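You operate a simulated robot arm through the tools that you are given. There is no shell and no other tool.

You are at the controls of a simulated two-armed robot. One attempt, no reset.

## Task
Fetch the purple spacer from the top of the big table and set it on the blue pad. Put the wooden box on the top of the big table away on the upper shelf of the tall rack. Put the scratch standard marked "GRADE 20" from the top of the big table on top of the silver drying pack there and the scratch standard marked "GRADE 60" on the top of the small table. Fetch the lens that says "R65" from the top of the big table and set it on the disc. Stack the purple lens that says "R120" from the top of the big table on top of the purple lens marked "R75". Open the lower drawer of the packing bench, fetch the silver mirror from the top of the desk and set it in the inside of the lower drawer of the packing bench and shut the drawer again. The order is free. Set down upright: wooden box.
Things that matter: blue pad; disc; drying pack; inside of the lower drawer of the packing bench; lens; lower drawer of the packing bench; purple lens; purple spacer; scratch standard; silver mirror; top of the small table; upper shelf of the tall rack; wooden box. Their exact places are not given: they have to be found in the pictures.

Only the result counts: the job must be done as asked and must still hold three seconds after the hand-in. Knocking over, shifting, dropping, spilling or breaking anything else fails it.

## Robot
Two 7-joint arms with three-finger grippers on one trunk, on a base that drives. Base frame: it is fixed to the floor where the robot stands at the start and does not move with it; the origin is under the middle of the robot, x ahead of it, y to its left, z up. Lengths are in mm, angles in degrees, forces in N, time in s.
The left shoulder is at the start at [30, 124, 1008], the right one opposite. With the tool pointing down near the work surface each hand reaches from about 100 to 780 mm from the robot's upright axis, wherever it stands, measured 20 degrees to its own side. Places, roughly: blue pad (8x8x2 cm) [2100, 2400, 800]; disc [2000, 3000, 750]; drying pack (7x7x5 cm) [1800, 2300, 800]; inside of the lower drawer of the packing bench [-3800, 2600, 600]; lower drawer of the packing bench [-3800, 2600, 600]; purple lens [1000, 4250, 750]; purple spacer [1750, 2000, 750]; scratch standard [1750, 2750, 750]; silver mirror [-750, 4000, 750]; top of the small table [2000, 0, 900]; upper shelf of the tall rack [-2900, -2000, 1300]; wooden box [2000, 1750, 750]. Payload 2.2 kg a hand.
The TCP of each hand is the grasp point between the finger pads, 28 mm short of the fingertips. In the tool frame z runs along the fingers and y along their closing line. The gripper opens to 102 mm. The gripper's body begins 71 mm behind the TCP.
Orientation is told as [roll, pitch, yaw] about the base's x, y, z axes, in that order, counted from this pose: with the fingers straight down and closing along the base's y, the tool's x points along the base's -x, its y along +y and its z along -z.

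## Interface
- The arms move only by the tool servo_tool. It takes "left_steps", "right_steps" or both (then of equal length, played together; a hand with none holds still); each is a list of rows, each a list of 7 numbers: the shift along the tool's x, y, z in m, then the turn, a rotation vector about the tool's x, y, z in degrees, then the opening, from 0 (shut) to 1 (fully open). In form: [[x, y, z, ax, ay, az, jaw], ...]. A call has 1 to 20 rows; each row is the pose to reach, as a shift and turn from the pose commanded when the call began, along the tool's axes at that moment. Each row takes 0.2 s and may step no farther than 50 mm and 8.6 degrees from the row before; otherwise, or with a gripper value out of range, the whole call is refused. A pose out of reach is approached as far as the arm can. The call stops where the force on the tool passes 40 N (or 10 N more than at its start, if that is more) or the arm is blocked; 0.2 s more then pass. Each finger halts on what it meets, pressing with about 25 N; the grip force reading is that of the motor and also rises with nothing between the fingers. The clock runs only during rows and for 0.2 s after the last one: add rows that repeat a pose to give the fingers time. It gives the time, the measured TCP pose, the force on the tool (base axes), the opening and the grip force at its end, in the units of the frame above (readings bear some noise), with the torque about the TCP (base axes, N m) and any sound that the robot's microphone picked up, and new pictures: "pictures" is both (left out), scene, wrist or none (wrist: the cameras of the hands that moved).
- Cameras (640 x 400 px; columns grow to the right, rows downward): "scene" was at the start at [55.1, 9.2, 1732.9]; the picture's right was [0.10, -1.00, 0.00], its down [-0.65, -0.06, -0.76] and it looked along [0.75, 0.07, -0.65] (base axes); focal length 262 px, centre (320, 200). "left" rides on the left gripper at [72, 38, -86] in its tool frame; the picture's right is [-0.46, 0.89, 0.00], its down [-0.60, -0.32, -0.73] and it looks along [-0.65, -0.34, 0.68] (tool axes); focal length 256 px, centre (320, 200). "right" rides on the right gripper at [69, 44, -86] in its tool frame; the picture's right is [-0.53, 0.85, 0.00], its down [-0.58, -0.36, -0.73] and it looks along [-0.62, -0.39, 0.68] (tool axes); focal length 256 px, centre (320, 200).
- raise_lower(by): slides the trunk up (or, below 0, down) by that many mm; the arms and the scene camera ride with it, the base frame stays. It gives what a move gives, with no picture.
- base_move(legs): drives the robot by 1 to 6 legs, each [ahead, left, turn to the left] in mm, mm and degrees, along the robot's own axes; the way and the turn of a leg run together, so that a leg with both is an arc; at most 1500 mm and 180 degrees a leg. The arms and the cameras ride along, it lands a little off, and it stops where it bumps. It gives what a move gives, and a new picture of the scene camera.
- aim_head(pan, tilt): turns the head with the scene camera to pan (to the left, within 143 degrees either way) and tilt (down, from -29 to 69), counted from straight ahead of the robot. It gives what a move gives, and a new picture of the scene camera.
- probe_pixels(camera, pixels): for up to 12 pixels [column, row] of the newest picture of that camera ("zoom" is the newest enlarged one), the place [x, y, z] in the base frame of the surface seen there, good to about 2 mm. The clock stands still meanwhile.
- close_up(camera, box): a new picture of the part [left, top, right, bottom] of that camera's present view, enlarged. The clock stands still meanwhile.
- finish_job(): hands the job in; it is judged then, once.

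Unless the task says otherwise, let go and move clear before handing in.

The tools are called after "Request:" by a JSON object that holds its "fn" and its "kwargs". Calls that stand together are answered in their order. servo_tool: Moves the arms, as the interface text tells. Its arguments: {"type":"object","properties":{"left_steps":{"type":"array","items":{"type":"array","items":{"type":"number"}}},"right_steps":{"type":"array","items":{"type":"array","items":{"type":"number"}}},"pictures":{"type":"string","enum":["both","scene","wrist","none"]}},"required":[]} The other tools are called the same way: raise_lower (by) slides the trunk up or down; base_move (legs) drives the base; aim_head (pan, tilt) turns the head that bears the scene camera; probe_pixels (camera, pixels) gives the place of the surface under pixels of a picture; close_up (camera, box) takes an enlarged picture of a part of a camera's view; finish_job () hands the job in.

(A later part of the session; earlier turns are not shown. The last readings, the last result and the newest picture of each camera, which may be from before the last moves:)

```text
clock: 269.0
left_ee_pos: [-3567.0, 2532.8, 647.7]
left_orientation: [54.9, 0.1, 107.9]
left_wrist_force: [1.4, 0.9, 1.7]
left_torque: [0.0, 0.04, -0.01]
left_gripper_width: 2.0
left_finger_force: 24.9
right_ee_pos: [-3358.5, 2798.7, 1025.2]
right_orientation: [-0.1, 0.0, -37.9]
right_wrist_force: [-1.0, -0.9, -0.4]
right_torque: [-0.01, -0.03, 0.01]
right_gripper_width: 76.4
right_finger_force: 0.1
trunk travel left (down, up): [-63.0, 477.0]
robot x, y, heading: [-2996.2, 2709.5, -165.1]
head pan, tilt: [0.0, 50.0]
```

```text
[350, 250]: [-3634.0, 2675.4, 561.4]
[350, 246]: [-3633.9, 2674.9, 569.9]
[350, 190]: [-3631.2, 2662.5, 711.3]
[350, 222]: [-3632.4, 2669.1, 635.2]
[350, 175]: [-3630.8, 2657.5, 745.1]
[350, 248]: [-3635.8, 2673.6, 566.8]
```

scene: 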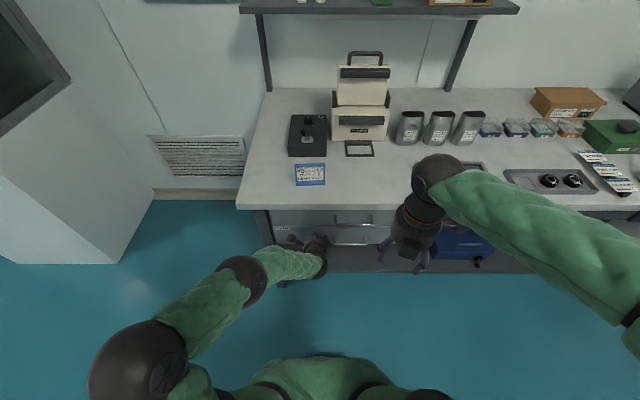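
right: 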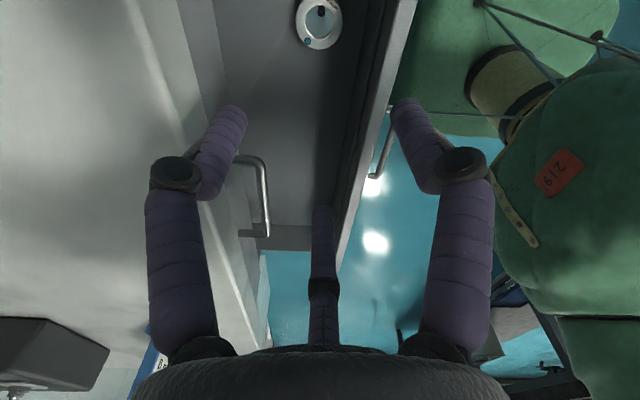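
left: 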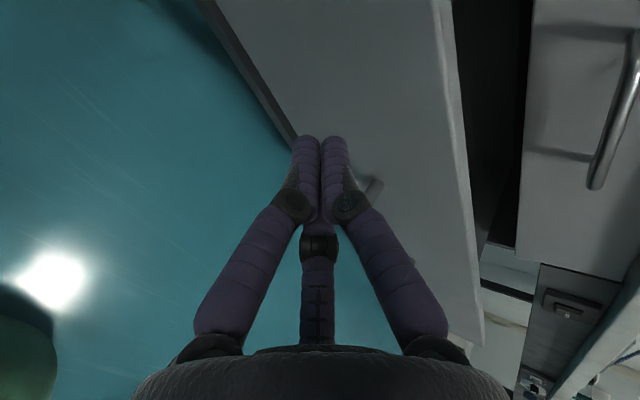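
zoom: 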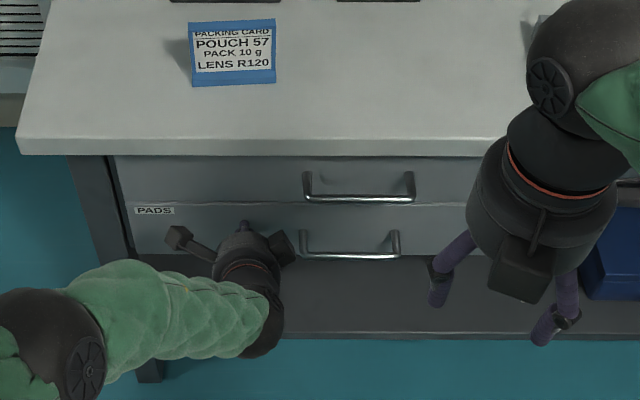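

The drawer front is flush with the upper one (u≈-2844) — closed. I back off and bring the left hand upright again.

Request:
{"fn": "base_move", "kwargs": {"legs": [[-160, 0, 0]]}}

Request:
{"fn": "servo_tool", "kwargs": {"left_steps": [[0, 0.0246, -0.0172, 8, 0, 0, 0.3], [0, 0.0492, -0.0344, 16, 0, 0, 0.6], [0, 0.0737, -0.0517, 24, 0, 0, 0.75], [0, 0.0983, -0.0689, 32, 0, 0, 0.75], [0, 0.1229, -0.0861, 40, 0, 0, 0.75], [0, 0.15, -0.11, 48, 0, 0, 0.75], [0, 0.175, -0.135, 55, 0, 0, 0.75]], "pictures": "both"}}

```text
clock: 270.4
left_ee_pos: [-3414.0, 2574.1, 646.9]
left_orientation: [55.1, 0.1, 108.0]
left_wrist_force: [0.4, 0.3, 0.0]
left_torque: [-0.01, -0.02, 0.01]
left_gripper_width: 2.3
left_finger_force: 25.0
right_ee_pos: [-3203.4, 2838.9, 1025.3]
right_orientation: [-0.1, 0.1, -38.0]
right_wrist_force: [0.3, 0.3, 0.2]
right_torque: [0.0, 0.06, -0.03]
right_gripper_width: 76.5
right_finger_force: 0.1
trunk travel left (down, up): [-63.0, 477.0]
robot x, y, heading: [-2838.7, 2748.9, -165.0]
head pan, tilt: [0.0, 50.0]
```

scene: 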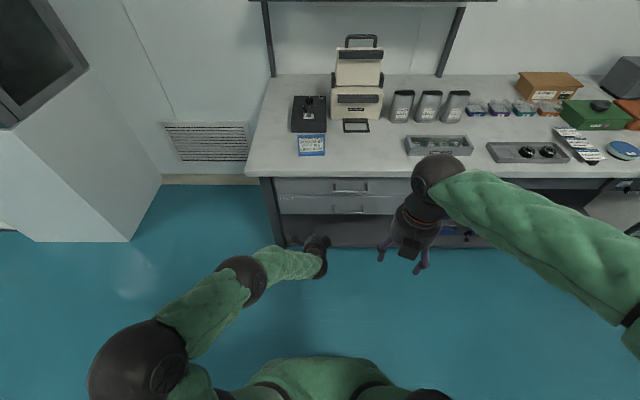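

```text
clock: 272.0
left_ee_pos: [-3402.9, 2578.0, 869.2]
left_orientation: [-0.2, 0.1, 107.7]
left_wrist_force: [0.0, 0.9, -0.4]
left_torque: [0.02, 0.04, 0.03]
left_gripper_width: 76.2
left_finger_force: 0.1
right_ee_pos: [-3204.7, 2839.0, 1024.1]
right_orientation: [-0.2, 0.0, -37.9]
right_wrist_force: [0.5, 0.1, 0.1]
right_torque: [-0.04, 0.01, 0.02]
right_gripper_width: 76.7
right_finger_force: 0.1
trunk travel left (down, up): [-63.0, 477.0]
robot x, y, heading: [-2843.6, 2750.8, -165.1]
head pan, tilt: [0.0, 50.0]
```

scene: 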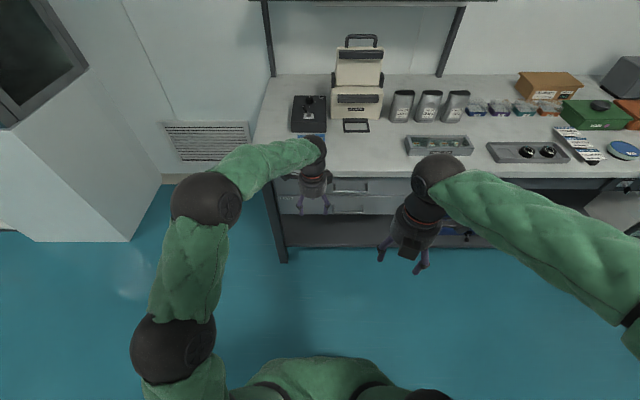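
left: 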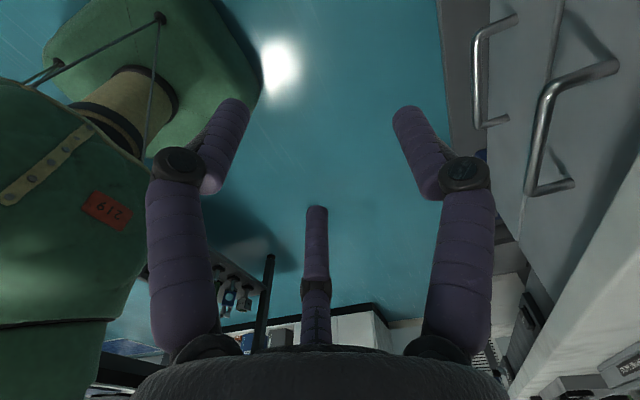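

The drawer task is done. I retract the left hand, raise the trunk and drive back toward the big table.

Request:
{"fn": "servo_tool", "kwargs": {"left_steps": [[0.0, -0.045, -0.02, 0, 0, 0, 0.75], [0.01, -0.09, -0.04, 0, 0, 0, 0.75], [0.02, -0.13, -0.06, 0, 0, 0, 0.75], [0.04, -0.17, -0.08, 0, 0, 0, 0.75], [0.06, -0.2, -0.1, 0, 0, 0, 0.75], [0.08, -0.23, -0.12, 0, 0, 0, 0.75]], "pictures": "none"}}

Request:
{"fn": "raise_lower", "kwargs": {"by": 250}}

Request:
{"fn": "base_move", "kwargs": {"legs": [[0, 200, 0]]}}

Request:
{"fn": "aim_head", "kwargs": {"pan": 140, "tilt": 35}}

```text
refused: row 2 steps farther than a row can; nothing moved
```

```text
clock: 274.6
left_ee_pos: [-3403.6, 2577.2, 1118.1]
left_orientation: [0.0, 0.2, 107.9]
left_wrist_force: [0.6, -0.6, -0.5]
left_torque: [0.01, 0.0, 0.0]
left_gripper_width: 76.7
left_finger_force: 0.0
right_ee_pos: [-3204.6, 2839.2, 1274.4]
right_orientation: [-0.1, 0.0, -37.8]
right_wrist_force: [-0.5, 0.9, 0.5]
right_torque: [-0.01, 0.01, 0.01]
right_gripper_width: 76.7
right_finger_force: 0.0
trunk travel left (down, up): [-313.0, 227.0]
robot x, y, heading: [-2842.8, 2751.6, -164.9]
head pan, tilt: [0.0, 50.0]
```

```text
clock: 276.2
left_ee_pos: [-3351.5, 2381.6, 1118.4]
left_orientation: [0.1, -0.1, 107.8]
left_wrist_force: [0.6, 0.0, 0.1]
left_torque: [0.01, 0.03, 0.0]
left_gripper_width: 76.3
left_finger_force: 0.0
right_ee_pos: [-3151.3, 2644.0, 1274.5]
right_orientation: [-0.1, 0.0, -37.9]
right_wrist_force: [-0.2, -0.1, -0.4]
right_torque: [0.05, 0.0, 0.0]
right_gripper_width: 76.1
right_finger_force: 0.0
trunk travel left (down, up): [-313.0, 227.0]
robot x, y, heading: [-2786.6, 2561.1, -164.8]
head pan, tilt: [0.0, 50.0]
```

scene: 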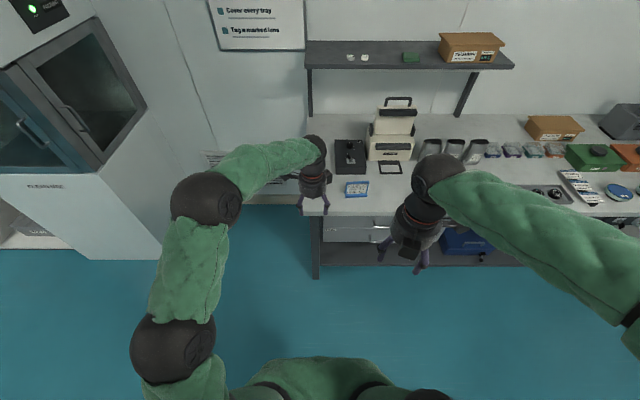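

```text
clock: 278.4
left_ee_pos: [-3352.8, 2383.7, 1118.3]
left_orientation: [0.0, 0.2, 107.9]
left_wrist_force: [0.0, 0.3, -0.2]
left_torque: [0.04, 0.02, 0.0]
left_gripper_width: 76.3
left_finger_force: 0.1
right_ee_pos: [-3151.4, 2643.8, 1274.8]
right_orientation: [-0.1, 0.1, -38.0]
right_wrist_force: [-0.2, 0.3, 0.7]
right_torque: [0.0, 0.03, -0.01]
right_gripper_width: 76.6
right_finger_force: 0.1
trunk travel left (down, up): [-313.0, 227.0]
robot x, y, heading: [-2792.1, 2554.1, -164.6]
head pan, tilt: [140.0, 35.0]
```

scene: 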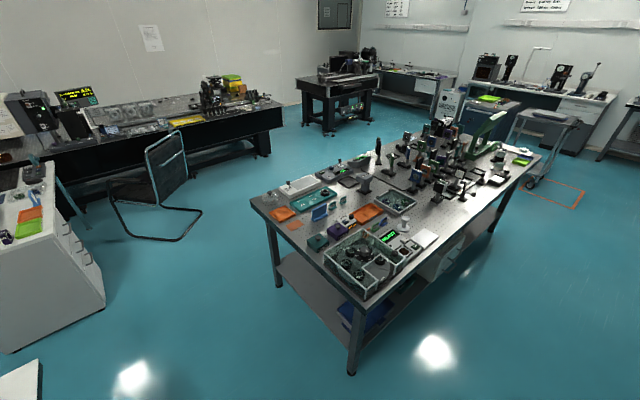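

I retract the left hand with smaller steps and probe the chair and the optics bench extent.

Request:
{"fn": "servo_tool", "kwargs": {"left_steps": [[0.0, -0.04, -0.01, 0, 0, 0, 0.75], [0.01, -0.08, -0.02, 0, 0, 0, 0.75], [0.02, -0.12, -0.03, 0, 0, 0, 0.75], [0.04, -0.155, -0.04, 0, 0, 0, 0.75], [0.06, -0.19, -0.05, 0, 0, 0, 0.75], [0.08, -0.225, -0.06, 0, 0, 0, 0.75]], "pictures": "none"}}

Request:
{"fn": "probe_pixels", "kwargs": {"camera": "scene", "pixels": [[180, 238], [115, 195], [205, 208], [150, 150], [250, 200], [535, 150], [277, 285], [350, 370], [440, 170], [270, 105], [320, 125], [300, 170]]}}

```text
clock: 279.8
left_ee_pos: [-3109.0, 2378.1, 1177.9]
left_orientation: [0.0, 0.2, 107.9]
left_wrist_force: [0.8, 0.4, 0.4]
left_torque: [0.05, 0.05, 0.02]
left_gripper_width: 76.5
left_finger_force: 0.1
right_ee_pos: [-3150.2, 2645.4, 1274.6]
right_orientation: [-0.2, 0.1, -38.0]
right_wrist_force: [-0.5, 0.2, -1.1]
right_torque: [-0.01, 0.01, 0.0]
right_gripper_width: 76.6
right_finger_force: 0.0
trunk travel left (down, up): [-313.0, 227.0]
robot x, y, heading: [-2786.7, 2558.6, -164.7]
head pan, tilt: [140.0, 35.0]
```

```text
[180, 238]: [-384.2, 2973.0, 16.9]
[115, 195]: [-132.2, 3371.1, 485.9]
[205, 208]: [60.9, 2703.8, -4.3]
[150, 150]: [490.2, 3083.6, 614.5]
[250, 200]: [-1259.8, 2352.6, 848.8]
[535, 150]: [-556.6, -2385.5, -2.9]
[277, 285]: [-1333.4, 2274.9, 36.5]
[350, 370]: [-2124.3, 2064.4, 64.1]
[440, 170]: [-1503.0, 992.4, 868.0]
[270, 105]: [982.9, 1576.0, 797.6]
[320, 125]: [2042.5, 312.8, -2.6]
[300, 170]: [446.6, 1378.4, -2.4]
```

Chair occupies u≈377–900; the corridor between it and the optics bench is free. I drive back along the aisle into the open area.

Request:
{"fn": "base_move", "kwargs": {"legs": [[0, 0, -0.7], [-1500, 40, 0], [-420, 0, 0]]}}

```text
refused: leg 2 is longer than a leg can be; nothing moved
```

Request:
{"fn": "base_move", "kwargs": {"legs": [[0, 0, -0.7], [-1400, 30, 0], [-520, 0, 0]]}}

```text
clock: 289.7
left_ee_pos: [-1263.1, 2818.2, 1177.8]
left_orientation: [0.0, 0.1, 107.0]
left_wrist_force: [-0.4, 0.3, 0.2]
left_torque: [-0.03, 0.01, 0.01]
left_gripper_width: 76.5
left_finger_force: 0.0
right_ee_pos: [-1299.1, 3086.9, 1273.6]
right_orientation: [-0.1, -0.1, -38.8]
right_wrist_force: [0.0, -0.1, 0.2]
right_torque: [-0.01, 0.01, -0.01]
right_gripper_width: 76.6
right_finger_force: 0.1
trunk travel left (down, up): [-313.0, 227.0]
robot x, y, heading: [-937.5, 2993.9, -165.6]
head pan, tilt: [140.0, 35.0]
```

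scene: 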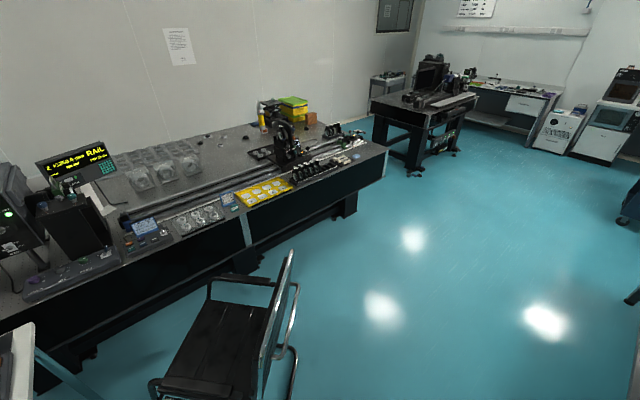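

The way is free. I drive left (−v) ~2500 mm.

Request:
{"fn": "base_move", "kwargs": {"legs": [[0, 1300, 0], [0, 1200, 0]]}}

```text
clock: 301.8
left_ee_pos: [-611.9, 416.0, 1177.5]
left_orientation: [0.0, 0.0, 109.0]
left_wrist_force: [-0.7, -0.5, 0.1]
left_torque: [0.02, -0.02, 0.01]
left_gripper_width: 76.1
left_finger_force: 0.0
right_ee_pos: [-657.8, 681.3, 1274.7]
right_orientation: [0.0, 0.0, -36.7]
right_wrist_force: [0.1, 0.0, 0.0]
right_torque: [0.02, 0.02, -0.01]
right_gripper_width: 76.7
right_finger_force: 0.0
trunk travel left (down, up): [-313.0, 227.0]
robot x, y, heading: [-292.0, 604.6, -163.8]
head pan, tilt: [140.0, 35.0]
```

scene: 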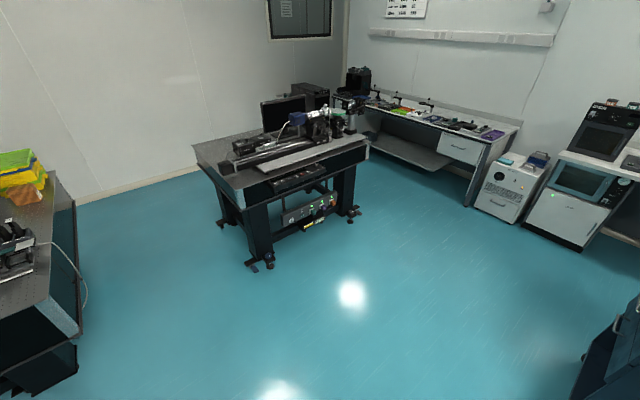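

I turn right to face the big table's end side, then drive right into the passage.

Request:
{"fn": "base_move", "kwargs": {"legs": [[0, 0, -91.5]]}}

Request:
{"fn": "aim_head", "kwargs": {"pan": -40, "tilt": 35}}

```text
clock: 306.0
left_ee_pos: [-483.0, 920.0, 1177.1]
left_orientation: [0.0, 0.1, 19.0]
left_wrist_force: [-1.1, -0.1, 0.8]
left_torque: [-0.01, -0.01, 0.0]
left_gripper_width: 76.6
left_finger_force: 0.1
right_ee_pos: [-215.8, 964.6, 1274.4]
right_orientation: [-0.1, 0.0, -126.8]
right_wrist_force: [-0.3, -0.6, 0.3]
right_torque: [0.01, -0.01, 0.01]
right_gripper_width: 76.2
right_finger_force: 0.0
trunk travel left (down, up): [-313.0, 227.0]
robot x, y, heading: [-293.6, 601.2, 106.3]
head pan, tilt: [140.0, 35.0]
```

scene: 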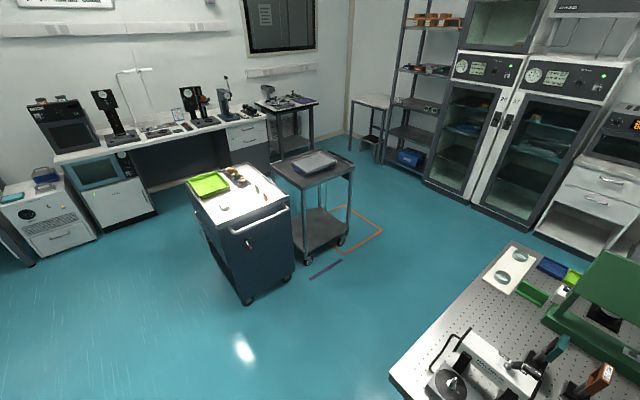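

```text
clock: 308.7
left_ee_pos: [-482.4, 919.0, 1177.2]
left_orientation: [0.1, 0.1, 19.0]
left_wrist_force: [0.3, -0.4, -0.6]
left_torque: [-0.01, -0.02, -0.01]
left_gripper_width: 76.6
left_finger_force: 0.2
right_ee_pos: [-213.6, 963.7, 1272.9]
right_orientation: [-0.1, 0.0, -126.8]
right_wrist_force: [-0.5, -0.4, 0.4]
right_torque: [0.02, -0.01, -0.01]
right_gripper_width: 76.8
right_finger_force: 0.1
trunk travel left (down, up): [-313.0, 227.0]
robot x, y, heading: [-297.8, 598.3, 106.5]
head pan, tilt: [-40.0, 35.0]
```

scene: 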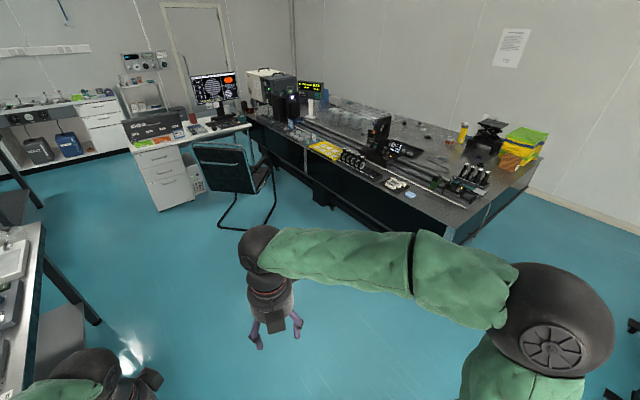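

I straighten the heading and drive right 1250 mm.

Request:
{"fn": "base_move", "kwargs": {"legs": [[0, 0, -1.9], [-10, -1250, 0]]}}

```text
clock: 315.4
left_ee_pos: [745.8, 1232.9, 1178.5]
left_orientation: [0.0, 0.1, 17.9]
left_wrist_force: [0.3, -0.1, 0.5]
left_torque: [0.02, 0.0, 0.03]
left_gripper_width: 76.7
left_finger_force: 0.0
right_ee_pos: [1012.6, 1275.0, 1273.8]
right_orientation: [-0.1, 0.0, -127.8]
right_wrist_force: [0.8, 0.0, -0.5]
right_torque: [-0.01, 0.01, 0.01]
right_gripper_width: 76.4
right_finger_force: 0.1
trunk travel left (down, up): [-313.0, 227.0]
robot x, y, heading: [926.5, 910.5, 105.3]
head pan, tilt: [-40.0, 35.0]
```

scene: 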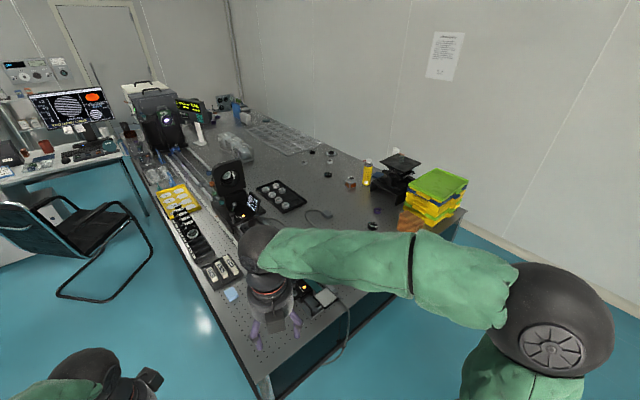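

Good. I drive right another 1045 mm so the right shoulder lines up with the spacer, and raise the trunk.

Request:
{"fn": "base_move", "kwargs": {"legs": [[0, 0, -0.7], [-10, -1045, 0]]}}

Request:
{"fn": "raise_lower", "kwargs": {"by": 137}}

Request:
{"fn": "aim_head", "kwargs": {"pan": 0, "tilt": 50}}

```text
clock: 321.1
left_ee_pos: [1749.1, 1480.6, 1176.8]
left_orientation: [0.0, 0.1, 16.8]
left_wrist_force: [0.3, 0.3, -0.1]
left_torque: [-0.04, 0.01, -0.05]
left_gripper_width: 76.4
left_finger_force: 0.1
right_ee_pos: [2017.1, 1515.9, 1274.1]
right_orientation: [-0.1, 0.0, -128.9]
right_wrist_force: [0.2, -0.8, -0.1]
right_torque: [-0.02, 0.01, -0.01]
right_gripper_width: 76.6
right_finger_force: 0.1
trunk travel left (down, up): [-313.0, 227.0]
robot x, y, heading: [1922.5, 1156.4, 104.0]
head pan, tilt: [-40.0, 35.0]
```

scene: 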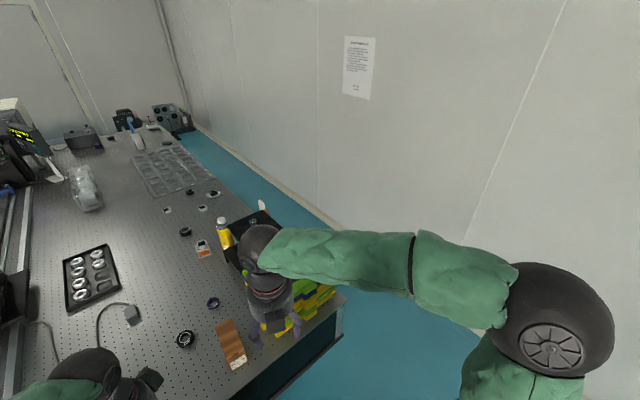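

```text
clock: 322.7
left_ee_pos: [1747.8, 1479.6, 1313.2]
left_orientation: [-0.1, 0.1, 16.9]
left_wrist_force: [0.3, 0.6, -0.4]
left_torque: [0.04, 0.02, -0.01]
left_gripper_width: 76.4
left_finger_force: 0.0
right_ee_pos: [2016.9, 1516.0, 1411.3]
right_orientation: [-0.2, 0.0, -128.9]
right_wrist_force: [0.2, -0.1, -0.1]
right_torque: [-0.02, 0.0, -0.01]
right_gripper_width: 76.7
right_finger_force: 0.1
trunk travel left (down, up): [-450.0, 90.0]
robot x, y, heading: [1923.8, 1157.0, 104.2]
head pan, tilt: [-40.0, 35.0]
```

```text
clock: 323.8
left_ee_pos: [1747.0, 1479.6, 1314.0]
left_orientation: [0.0, 0.1, 16.9]
left_wrist_force: [-0.6, -0.2, 0.3]
left_torque: [0.0, 0.0, 0.02]
left_gripper_width: 76.3
left_finger_force: 0.0
right_ee_pos: [2016.9, 1516.6, 1410.6]
right_orientation: [-0.1, -0.1, -128.9]
right_wrist_force: [-0.7, -0.4, 0.7]
right_torque: [0.02, -0.01, -0.02]
right_gripper_width: 76.8
right_finger_force: 0.2
trunk travel left (down, up): [-450.0, 90.0]
robot x, y, heading: [1925.1, 1156.1, 104.1]
head pan, tilt: [0.0, 50.0]
```

scene: 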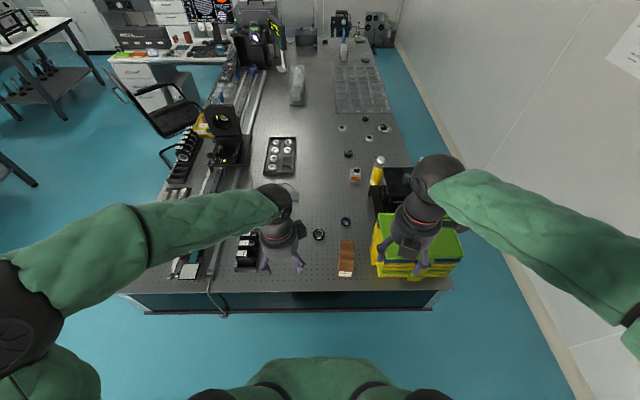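

The spacer is at (346,222), the wooden box at (347,258). I check the lower frame's position before moving closer.

Request:
{"fn": "probe_pixels", "kwargs": {"camera": "scene", "pixels": [[320, 295], [320, 308], [320, 278], [250, 305], [222, 312], [346, 222], [347, 258], [320, 320], [400, 300]]}}

```text
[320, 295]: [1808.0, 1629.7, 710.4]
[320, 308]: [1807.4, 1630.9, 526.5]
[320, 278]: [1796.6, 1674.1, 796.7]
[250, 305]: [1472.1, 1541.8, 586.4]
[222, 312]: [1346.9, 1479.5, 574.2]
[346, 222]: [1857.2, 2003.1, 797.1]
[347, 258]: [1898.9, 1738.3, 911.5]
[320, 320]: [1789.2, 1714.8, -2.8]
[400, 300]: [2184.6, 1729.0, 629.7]
```

The end face is flush at v≈1122. I drive ahead 215 mm.

Request:
{"fn": "base_move", "kwargs": {"legs": [[215, -10, 0.3]]}}

```text
clock: 325.4
left_ee_pos: [1704.7, 1688.0, 1314.9]
left_orientation: [0.1, 0.1, 17.0]
left_wrist_force: [0.4, -0.8, -0.6]
left_torque: [-0.02, -0.01, 0.0]
left_gripper_width: 76.3
left_finger_force: 0.1
right_ee_pos: [1974.1, 1724.7, 1411.4]
right_orientation: [-0.1, 0.0, -128.8]
right_wrist_force: [-0.2, 0.1, 0.6]
right_torque: [-0.01, 0.06, -0.03]
right_gripper_width: 76.7
right_finger_force: 0.1
trunk travel left (down, up): [-450.0, 90.0]
robot x, y, heading: [1880.2, 1363.8, 104.3]
head pan, tilt: [0.0, 50.0]
```

scene: 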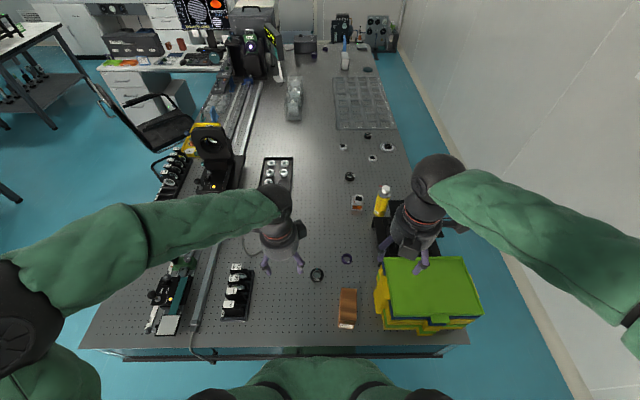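

Right hand: I move it above the spacer while turning it to its neutral yaw (camera stub away from trays and jack).

Request:
{"fn": "servo_tool", "kwargs": {"right_steps": [[0.0113, -0.0223, 0.0, 0, 0, 8, 0.75], [0.0226, -0.0445, 0.0, 0, 0, 16, 0.75], [0.0339, -0.0668, 0.0, 0, 0, 24, 0.75], [0.0452, -0.089, 0.02, 0, 0, 32, 0.75], [0.0565, -0.1113, 0.04, 0, 0, 40, 0.75], [0.0679, -0.1335, 0.07, 0, 0, 48, 0.75], [0.0792, -0.1558, 0.1, 0, 0, 56, 0.75], [0.0905, -0.178, 0.13, 0, 0, 64, 0.75], [0.1018, -0.2003, 0.16, 0, 0, 72, 0.75], [0.1131, -0.2225, 0.19, 0, 0, 80, 0.75], [0.1244, -0.2448, 0.22, 0, 0, 88, 0.75], [0.1357, -0.267, 0.25, 0, 0, 96, 0.75], [0.1357, -0.267, 0.28, 0, 0, 104, 0.75], [0.1357, -0.267, 0.31, 0, 0, 112, 0.75], [0.1357, -0.267, 0.34, 0, 0, 120, 0.75], [0.1357, -0.267, 0.36, 0, 0, 126, 0.75]], "pictures": "both"}}

```text
clock: 328.9
left_ee_pos: [1706.5, 1689.2, 1314.5]
left_orientation: [-0.1, 0.2, 17.0]
left_wrist_force: [-0.7, -0.7, 0.2]
left_torque: [0.0, -0.01, -0.02]
left_gripper_width: 76.4
left_finger_force: 0.1
right_ee_pos: [1851.9, 1999.2, 1051.9]
right_orientation: [0.1, -0.1, 105.0]
right_wrist_force: [0.6, 0.3, -0.3]
right_torque: [0.01, -0.03, 0.02]
right_gripper_width: 76.8
right_finger_force: 0.1
trunk travel left (down, up): [-450.0, 90.0]
robot x, y, heading: [1880.3, 1368.1, 104.2]
head pan, tilt: [0.0, 50.0]
```

scene: 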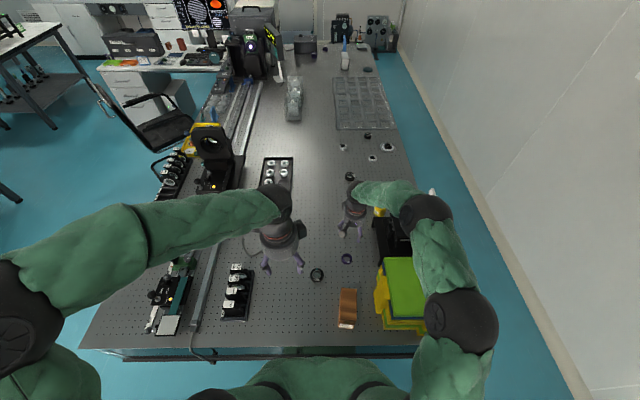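
right: 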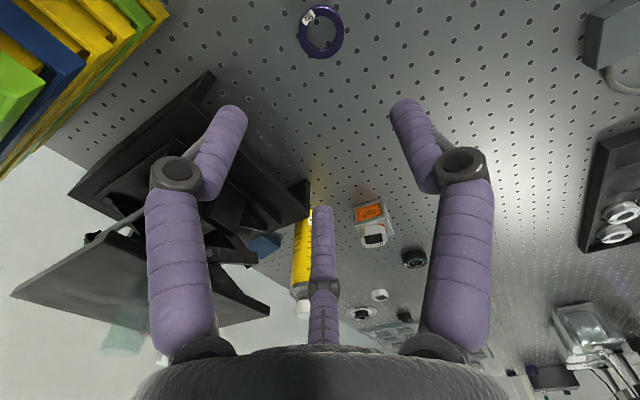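

The spacer is at wrist (322,32). I probe its rim and the forearm's height over the trays.

Request:
{"fn": "probe_pixels", "kwargs": {"camera": "right", "pixels": [[303, 34], [340, 30], [321, 12], [322, 53], [308, 18], [336, 47], [335, 16], [310, 48]]}}

Request:
{"fn": "probe_pixels", "kwargs": {"camera": "scene", "pixels": [[425, 205], [440, 250], [465, 310], [390, 195], [384, 262], [388, 315]]}}

```text
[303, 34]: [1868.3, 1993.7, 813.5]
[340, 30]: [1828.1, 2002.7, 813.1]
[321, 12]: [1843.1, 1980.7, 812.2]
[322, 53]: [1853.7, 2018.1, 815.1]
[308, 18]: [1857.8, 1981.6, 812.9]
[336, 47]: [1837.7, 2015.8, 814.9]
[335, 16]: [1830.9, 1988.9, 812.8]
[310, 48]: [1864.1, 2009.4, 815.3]
```

```text
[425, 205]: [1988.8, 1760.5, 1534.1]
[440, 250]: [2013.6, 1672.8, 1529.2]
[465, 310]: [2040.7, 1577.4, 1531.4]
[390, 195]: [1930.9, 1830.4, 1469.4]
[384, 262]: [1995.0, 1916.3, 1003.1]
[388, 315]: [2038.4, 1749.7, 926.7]
```

Spacer centre (1848,1999). I descend and grip it.

Request:
{"fn": "servo_tool", "kwargs": {"right_steps": [[-0.0006, 0.0039, 0.045, 0, 0, 0, 0.75], [-0.0006, 0.0039, 0.09, 0, 0, 0, 0.75], [-0.0006, 0.0039, 0.135, 0, 0, 0, 0.75], [-0.0006, 0.0039, 0.175, 0, 0, 0, 0.75], [-0.0006, 0.0039, 0.205, 0, 0, 0, 0.75], [-0.0006, 0.0039, 0.223, 0, 0, 0, 0.75], [-0.0006, 0.0039, 0.223, 0, 0, 0, 0.75]], "pictures": "wrist"}}

```text
clock: 330.4
left_ee_pos: [1704.8, 1687.7, 1313.8]
left_orientation: [-0.1, 0.1, 17.0]
left_wrist_force: [0.4, -0.7, -0.1]
left_torque: [0.06, 0.01, -0.03]
left_gripper_width: 76.5
left_finger_force: 0.0
right_ee_pos: [1847.3, 1997.9, 829.1]
right_orientation: [0.1, -0.1, 105.2]
right_wrist_force: [0.2, -0.4, 0.7]
right_torque: [0.0, -0.02, 0.0]
right_gripper_width: 76.4
right_finger_force: 0.0
trunk travel left (down, up): [-450.0, 90.0]
robot x, y, heading: [1881.0, 1366.9, 104.0]
head pan, tilt: [0.0, 50.0]
```

right: 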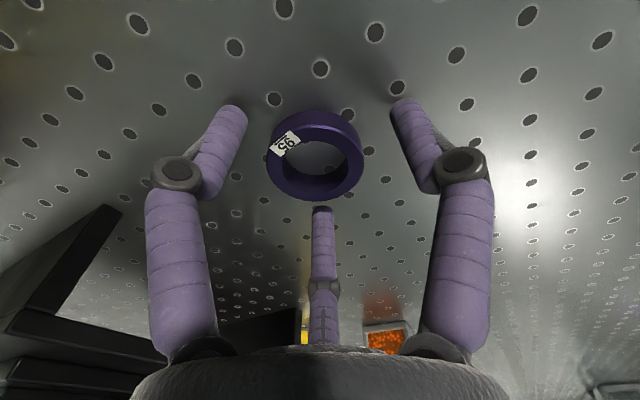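

Request:
{"fn": "servo_tool", "kwargs": {"right_steps": [[0, 0, 0.001, 0, 0, 0, 0.5], [0, 0, 0.001, 0, 0, 0, 0.25], [0, 0, 0.001, 0, 0, 0, 0.1], [0, 0, 0.001, 0, 0, 0, 0.1], [0, 0, 0.001, 0, 0, 0, 0.1], [0, 0, 0.001, 0, 0, 0, 0.1]], "pictures": "wrist"}}

```text
clock: 331.9
left_ee_pos: [1706.2, 1688.5, 1313.8]
left_orientation: [0.0, 0.0, 17.0]
left_wrist_force: [0.1, 0.2, -0.8]
left_torque: [0.0, -0.04, 0.03]
left_gripper_width: 76.2
left_finger_force: 0.0
right_ee_pos: [1846.1, 1997.5, 829.9]
right_orientation: [0.0, 0.0, 105.2]
right_wrist_force: [-0.6, 0.8, 2.2]
right_torque: [-0.03, 0.01, -0.01]
right_gripper_width: 48.2
right_finger_force: 24.9
trunk travel left (down, up): [-450.0, 90.0]
robot x, y, heading: [1879.5, 1365.6, 104.2]
head pan, tilt: [0.0, 50.0]
```

right: 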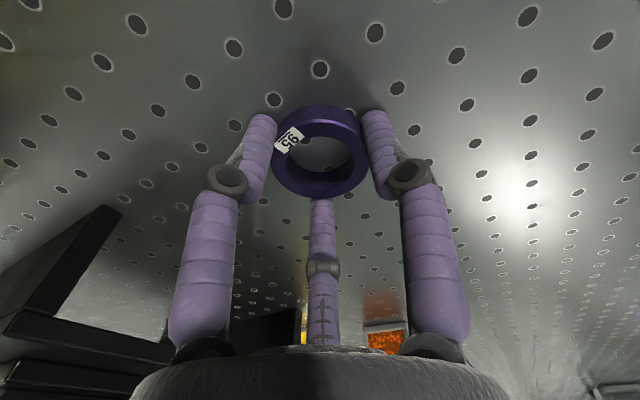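

The spacer is gripped (48 mm). I lift and retract it.

Request:
{"fn": "servo_tool", "kwargs": {"right_steps": [[0, 0, -0.03, 0, 0, 0, 0.1], [0, 0, -0.075, 0, 0, 0, 0.1], [0, 0, -0.12, 0, 0, 0, 0.1], [0, 0, -0.165, 0, 0, 0, 0.1], [0, 0, -0.21, 0, 0, 0, 0.1], [0, 0, -0.255, 0, 0, 0, 0.1], [0, 0, -0.3, 0, 0, 0, 0.1], [0.03, 0, -0.33, 0, 0, 0, 0.1], [0.065, 0, -0.36, 0, 0, 0, 0.1], [0.1, 0, -0.39, 0, 0, 0, 0.1], [0.14, 0, -0.41, 0, 0, 0, 0.1], [0.18, 0, -0.43, 0, 0, 0, 0.1], [0.22, 0, -0.44, 0, 0, 0, 0.1], [0.26, 0, -0.45, 0, 0, 0, 0.1]], "pictures": "both"}}

```text
clock: 334.9
left_ee_pos: [1705.7, 1686.9, 1315.2]
left_orientation: [0.1, 0.1, 16.9]
left_wrist_force: [0.2, -0.8, 0.3]
left_torque: [0.04, 0.05, 0.01]
left_gripper_width: 76.7
left_finger_force: 0.0
right_ee_pos: [1915.9, 1744.3, 1279.5]
right_orientation: [0.1, 0.0, 105.2]
right_wrist_force: [0.4, -1.3, -0.3]
right_torque: [0.03, 0.0, -0.02]
right_gripper_width: 48.0
right_finger_force: 24.5
trunk travel left (down, up): [-450.0, 90.0]
robot x, y, heading: [1878.4, 1364.1, 104.3]
head pan, tilt: [0.0, 50.0]
```

scene: 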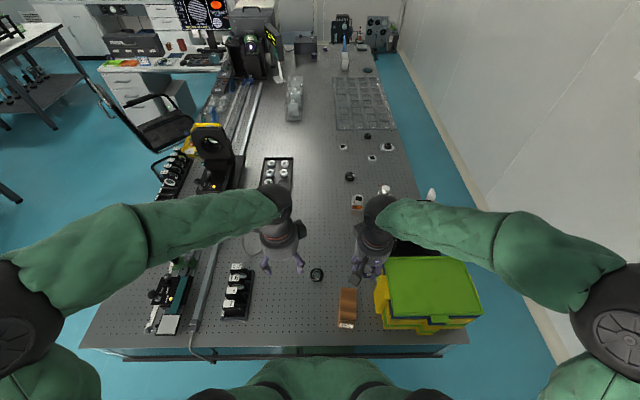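
right: 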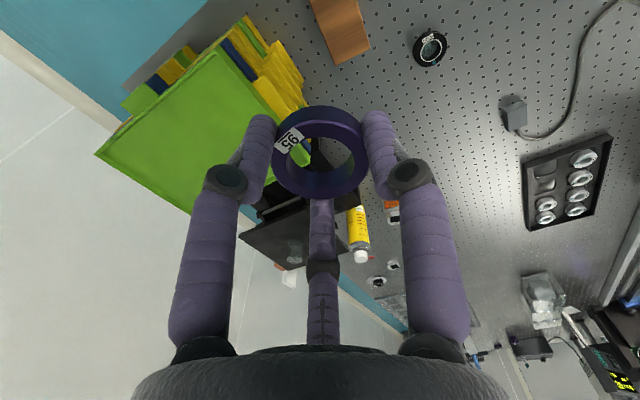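

I probe how far the right elbow sticks out, for the narrow gap by the wall.

Request:
{"fn": "probe_pixels", "kwargs": {"camera": "scene", "pixels": [[620, 310], [590, 290], [560, 240], [635, 330], [20, 310], [5, 290]]}}

```text
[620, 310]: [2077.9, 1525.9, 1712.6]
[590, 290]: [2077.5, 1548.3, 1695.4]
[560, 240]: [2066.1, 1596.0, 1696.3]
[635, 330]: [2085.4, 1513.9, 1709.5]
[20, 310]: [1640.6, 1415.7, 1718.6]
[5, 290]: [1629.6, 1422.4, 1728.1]
```

The elbows stick out only ~280 mm sideways. I drive: back, right past the corner, ahead in the gap.

Request:
{"fn": "base_move", "kwargs": {"legs": [[-215, 0, 0.3], [0, -1000, 0], [980, 0, 0]]}}

```text
clock: 345.9
left_ee_pos: [2495.5, 2655.5, 1312.9]
left_orientation: [0.0, 0.1, 17.1]
left_wrist_force: [-0.3, -0.9, 0.8]
left_torque: [0.02, 0.0, 0.0]
left_gripper_width: 76.3
left_finger_force: 0.0
right_ee_pos: [2703.3, 2712.9, 1277.2]
right_orientation: [0.0, -0.1, 105.3]
right_wrist_force: [0.9, -0.2, -0.3]
right_torque: [0.02, 0.0, -0.03]
right_gripper_width: 47.9
right_finger_force: 24.4
trunk travel left (down, up): [-450.0, 90.0]
robot x, y, heading: [2673.0, 2332.5, 104.2]
head pan, tilt: [0.0, 50.0]
```

scene: 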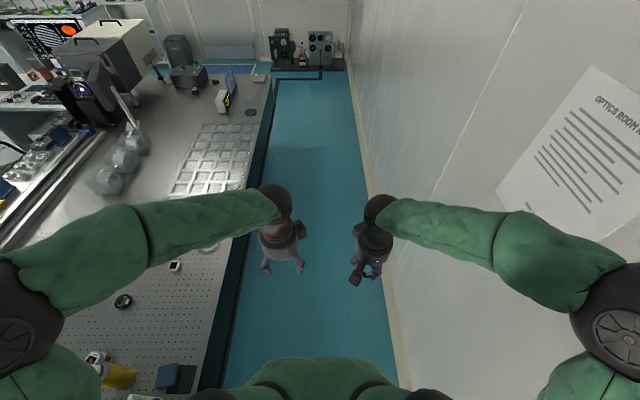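

I turn left to face the table and settle in front of the blue pad.

Request:
{"fn": "base_move", "kwargs": {"legs": [[0, 0, 90.3], [0, -60, 0]]}}

Request:
{"fn": "aim_head", "kwargs": {"pan": 0, "tilt": 60}}

```text
clock: 350.7
left_ee_pos: [2333.5, 2211.9, 1313.7]
left_orientation: [0.1, 0.1, 106.9]
left_wrist_force: [-0.5, -0.4, 0.1]
left_torque: [-0.01, -0.02, 0.02]
left_gripper_width: 76.7
left_finger_force: 0.0
right_ee_pos: [2274.7, 2422.0, 1277.5]
right_orientation: [0.1, 0.0, -164.8]
right_wrist_force: [0.4, 0.0, -0.2]
right_torque: [-0.02, 0.0, -0.02]
right_gripper_width: 48.0
right_finger_force: 25.1
trunk travel left (down, up): [-450.0, 90.0]
robot x, y, heading: [2654.7, 2389.9, -165.8]
head pan, tilt: [0.0, 50.0]
```

scene: 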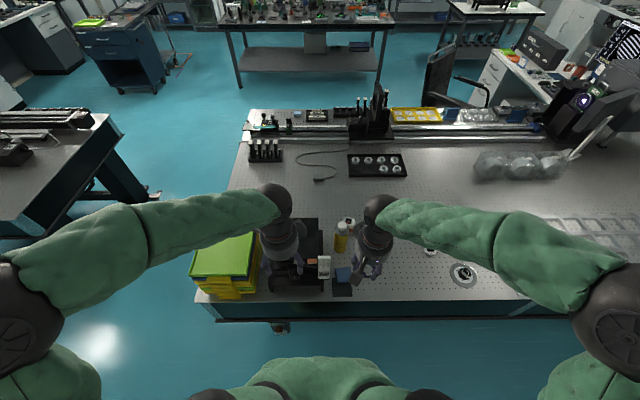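

```text
clock: 351.4
left_ee_pos: [2332.3, 2213.2, 1314.7]
left_orientation: [0.0, 0.1, 107.0]
left_wrist_force: [-0.2, 0.6, -0.3]
left_torque: [-0.01, 0.01, 0.0]
left_gripper_width: 76.3
left_finger_force: 0.0
right_ee_pos: [2274.1, 2421.9, 1277.2]
right_orientation: [0.0, 0.1, -164.8]
right_wrist_force: [-0.1, -0.1, -0.4]
right_torque: [-0.05, 0.0, 0.01]
right_gripper_width: 48.1
right_finger_force: 25.0
trunk travel left (down, up): [-450.0, 90.0]
robot x, y, heading: [2654.1, 2387.3, -165.8]
head pan, tilt: [0.0, 60.0]
```

scene: 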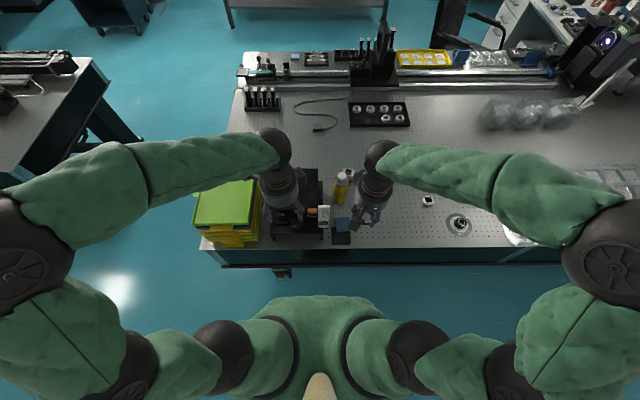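

The pad is 537 mm ahead and 105 mm right — within reach from here. I zoom on it and probe its top.

Request:
{"fn": "close_up", "kwargs": {"camera": "scene", "box": [280, 160, 400, 260]}}

Request:
{"fn": "probe_pixels", "kwargs": {"camera": "zoom", "pixels": [[335, 340], [300, 315], [360, 312], [305, 368], [372, 368], [330, 325], [235, 275], [335, 390]]}}

```text
4.00 times, centred on (340, 210) of scene
```

zoom: 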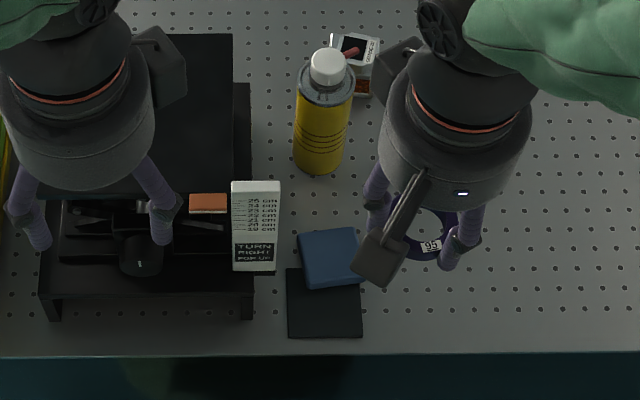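

```text
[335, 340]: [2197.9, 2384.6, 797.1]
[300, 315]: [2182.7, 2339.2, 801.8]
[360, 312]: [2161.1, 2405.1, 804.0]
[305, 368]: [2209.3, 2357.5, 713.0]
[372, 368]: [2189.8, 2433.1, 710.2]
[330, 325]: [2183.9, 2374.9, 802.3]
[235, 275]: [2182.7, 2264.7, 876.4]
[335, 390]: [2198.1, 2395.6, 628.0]
```

Request:
{"fn": "probe_pixels", "kwargs": {"camera": "zoom", "pixels": [[330, 255], [302, 235], [352, 231], [358, 275], [308, 283], [262, 220], [262, 262], [325, 65], [300, 90]]}}

```text
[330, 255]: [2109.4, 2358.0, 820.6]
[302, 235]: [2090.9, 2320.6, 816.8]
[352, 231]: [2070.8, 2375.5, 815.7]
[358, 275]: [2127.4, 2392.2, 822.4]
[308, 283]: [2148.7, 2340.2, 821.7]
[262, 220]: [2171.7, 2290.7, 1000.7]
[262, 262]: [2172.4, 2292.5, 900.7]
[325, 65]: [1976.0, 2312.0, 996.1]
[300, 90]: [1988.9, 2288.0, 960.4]
```

Pad top z≈821, centred at (2109,2357); a height card stands ~75 mm away by the jack. I move over the pad turning the hand so the camera stub points away from the card.

Request:
{"fn": "servo_tool", "kwargs": {"right_steps": [[-0.0163, 0.0012, 0, 0, 0, -8.2, 0.1], [-0.0325, 0.0025, 0, 0, 0, -16.4, 0.1], [-0.0488, 0.0037, 0, 0, 0, -24.6, 0.1], [-0.065, 0.0049, 0, 0, 0, -32.8, 0.1], [-0.0813, 0.0062, 0, 0, 0, -41, 0.1], [-0.0975, 0.0074, 0, 0, 0, -49.2, 0.1], [-0.1138, 0.0087, 0, 0, 0, -57.4, 0.1], [-0.13, 0.0099, 0, 0, 0, -65.6, 0.1], [-0.1463, 0.0111, 0, 0, 0, -73.8, 0.1], [-0.1625, 0.0124, 0, 0, 0, -82, 0.1], [-0.1788, 0.0136, 0, 0, 0, -90, 0.1], [-0.1788, 0.0136, 0.045, 0, 0, -90, 0.1], [-0.1788, 0.0136, 0.09, 0, 0, -90, 0.1], [-0.1788, 0.0136, 0.135, 0, 0, -90, 0.1], [-0.1788, 0.0136, 0.18, 0, 0, -90, 0.1], [-0.1788, 0.0136, 0.22, 0, 0, -90, 0.1], [-0.1788, 0.0136, 0.26, 0, 0, -90, 0.1]], "pictures": "both"}}

```text
clock: 355.0
left_ee_pos: [2332.1, 2213.2, 1314.8]
left_orientation: [0.0, 0.1, 107.0]
left_wrist_force: [-0.9, -0.4, 0.2]
left_torque: [-0.04, -0.04, 0.02]
left_gripper_width: 76.5
left_finger_force: 0.1
right_ee_pos: [2102.5, 2362.0, 1015.2]
right_orientation: [-0.1, 0.0, -74.8]
right_wrist_force: [-1.3, -0.7, -1.0]
right_torque: [0.01, -0.03, -0.02]
right_gripper_width: 48.2
right_finger_force: 24.7
trunk travel left (down, up): [-450.0, 90.0]
robot x, y, heading: [2654.3, 2386.1, -166.0]
head pan, tilt: [0.0, 60.0]
```

scene: 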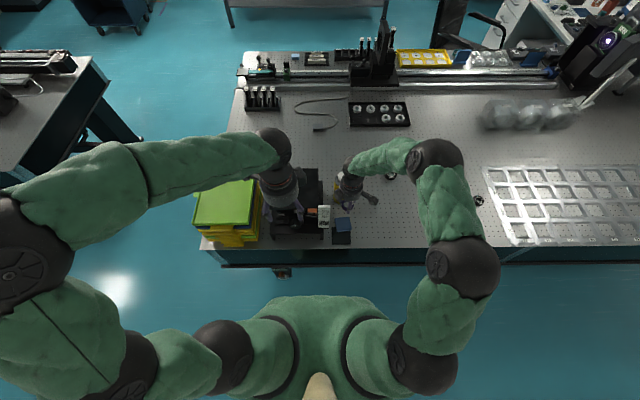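
right: 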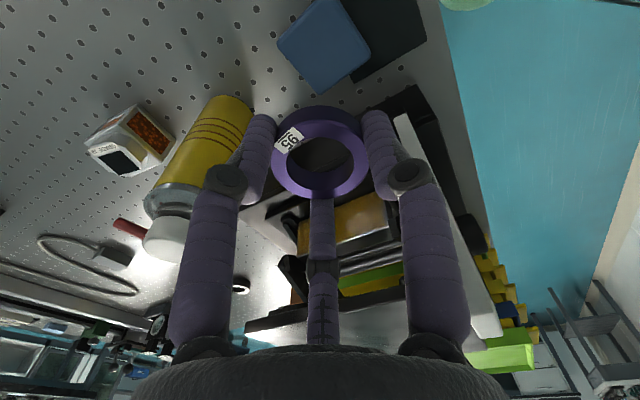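

I probe the pad's corners from the wrist view.

Request:
{"fn": "probe_pixels", "kwargs": {"camera": "right", "pixels": [[282, 44], [318, 88], [364, 50], [330, 4], [322, 45], [405, 125], [470, 230]]}}

```text
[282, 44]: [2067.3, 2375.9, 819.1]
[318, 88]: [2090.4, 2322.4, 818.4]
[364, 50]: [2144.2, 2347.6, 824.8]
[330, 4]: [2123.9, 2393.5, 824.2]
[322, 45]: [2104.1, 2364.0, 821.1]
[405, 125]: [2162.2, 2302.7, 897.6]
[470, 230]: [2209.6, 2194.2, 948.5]
```

The pad is slightly slanted (819–825), centred at (2106,2360). I lower the spacer to ~8 mm above it.

Request:
{"fn": "servo_tool", "kwargs": {"right_steps": [[-0.0015, 0.0025, 0.04, 0, 0, 0, 0.1], [-0.0015, 0.0025, 0.08, 0, 0, 0, 0.1], [-0.0015, 0.0025, 0.12, 0, 0, 0, 0.1], [-0.0015, 0.0025, 0.148, 0, 0, 0, 0.1], [-0.0015, 0.0025, 0.148, 0, 0, 0, 0.1]], "pictures": "both"}}

```text
clock: 356.2
left_ee_pos: [2333.2, 2213.3, 1313.8]
left_orientation: [0.0, 0.1, 107.0]
left_wrist_force: [-0.3, -0.6, -0.2]
left_torque: [0.03, 0.02, -0.01]
left_gripper_width: 76.6
left_finger_force: 0.0
right_ee_pos: [2108.7, 2360.8, 870.0]
right_orientation: [-0.1, -0.1, -74.8]
right_wrist_force: [0.0, 0.3, -1.2]
right_torque: [0.04, 0.0, 0.03]
right_gripper_width: 48.0
right_finger_force: 25.2
trunk travel left (down, up): [-450.0, 90.0]
robot x, y, heading: [2654.0, 2390.2, -165.6]
head pan, tilt: [0.0, 60.0]
```

scene: 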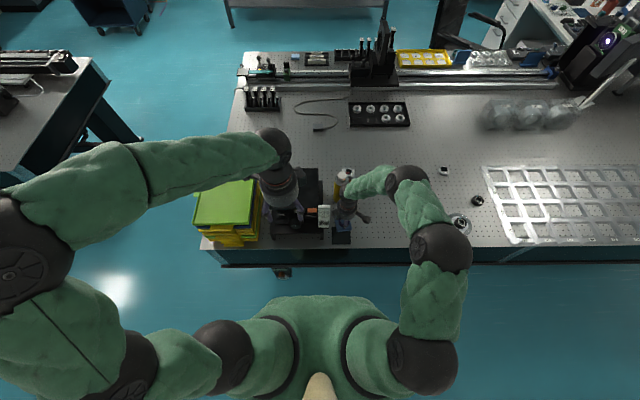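
right: 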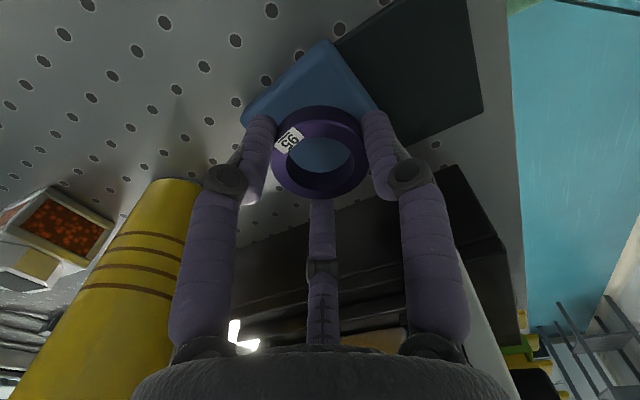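

Request:
{"fn": "servo_tool", "kwargs": {"right_steps": [[0, 0, 0.005, 0, 0, 0, 0.1], [0, 0, 0.009, 0, 0, 0, 0.1], [0, 0, 0.009, 0, 0, 0, 0.1]], "pictures": "none"}}

Request:
{"fn": "servo_tool", "kwargs": {"right_steps": [[0, 0, 0.001, 0, 0, 0, 0.1], [0, 0, 0.002, 0, 0, 0, 0.1], [0, 0, 0.002, 0, 0, 0, 0.1]], "pictures": "none"}}

```text
clock: 357.0
left_ee_pos: [2332.5, 2211.9, 1314.1]
left_orientation: [0.0, 0.1, 107.0]
left_wrist_force: [-0.5, -0.1, -0.7]
left_torque: [-0.01, 0.01, -0.02]
left_gripper_width: 76.5
left_finger_force: 0.1
right_ee_pos: [2108.3, 2361.2, 861.8]
right_orientation: [-0.1, -0.1, -74.8]
right_wrist_force: [-0.2, 0.2, 0.0]
right_torque: [0.02, -0.01, 0.0]
right_gripper_width: 48.0
right_finger_force: 25.0
trunk travel left (down, up): [-450.0, 90.0]
robot x, y, heading: [2656.8, 2389.9, -165.3]
head pan, tilt: [0.0, 60.0]
```

```text
clock: 357.8
left_ee_pos: [2333.4, 2212.7, 1314.0]
left_orientation: [0.0, 0.1, 107.1]
left_wrist_force: [0.4, -0.1, -0.1]
left_torque: [-0.03, -0.01, 0.02]
left_gripper_width: 76.5
left_finger_force: 0.0
right_ee_pos: [2109.6, 2360.7, 858.8]
right_orientation: [-0.1, -0.1, -74.9]
right_wrist_force: [0.5, 0.5, -0.6]
right_torque: [0.01, -0.01, 0.0]
right_gripper_width: 48.0
right_finger_force: 25.3
trunk travel left (down, up): [-450.0, 90.0]
robot x, y, heading: [2654.8, 2386.6, -166.1]
head pan, tilt: [0.0, 60.0]
```

Request:
{"fn": "servo_tool", "kwargs": {"right_steps": [[0, 0, 0.001, 0, 0, 0, 0.1], [0, 0, 0.0015, 0, 0, 0, 0.1], [0, 0, 0.0015, 0, 0, 0, 0.1]], "pictures": "none"}}

Request:
{"fn": "servo_tool", "kwargs": {"right_steps": [[0, 0, 0.001, 0, 0, 0, 0.1], [0, 0, 0.001, 0, 0, 0, 0.1]], "pictures": "wrist"}}

```text
clock: 358.6
left_ee_pos: [2332.3, 2212.3, 1314.6]
left_orientation: [0.0, 0.1, 106.9]
left_wrist_force: [-0.7, 0.5, -0.5]
left_torque: [0.0, 0.04, -0.03]
left_gripper_width: 76.6
left_finger_force: 0.1
right_ee_pos: [2108.3, 2360.1, 857.3]
right_orientation: [-0.1, -0.1, -74.8]
right_wrist_force: [-0.3, -0.4, 0.8]
right_torque: [-0.04, -0.02, -0.01]
right_gripper_width: 48.3
right_finger_force: 25.2
trunk travel left (down, up): [-450.0, 90.0]
robot x, y, heading: [2655.5, 2389.7, -165.6]
head pan, tilt: [0.0, 60.0]
```

```text
clock: 359.2
left_ee_pos: [2333.8, 2212.9, 1314.4]
left_orientation: [0.0, 0.1, 107.0]
left_wrist_force: [0.1, -0.1, 0.2]
left_torque: [0.02, 0.0, 0.0]
left_gripper_width: 76.4
left_finger_force: 0.1
right_ee_pos: [2108.3, 2359.7, 856.0]
right_orientation: [-0.1, -0.1, -74.8]
right_wrist_force: [0.2, -0.3, -0.1]
right_torque: [-0.01, -0.03, -0.01]
right_gripper_width: 48.0
right_finger_force: 25.6
trunk travel left (down, up): [-450.0, 90.0]
robot x, y, heading: [2658.1, 2385.5, -165.9]
head pan, tilt: [0.0, 60.0]
```

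right: 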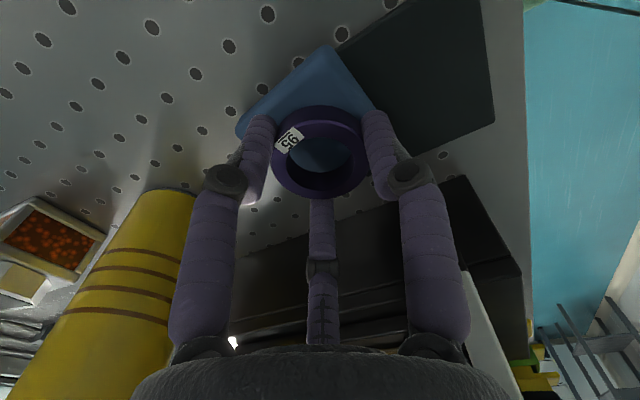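

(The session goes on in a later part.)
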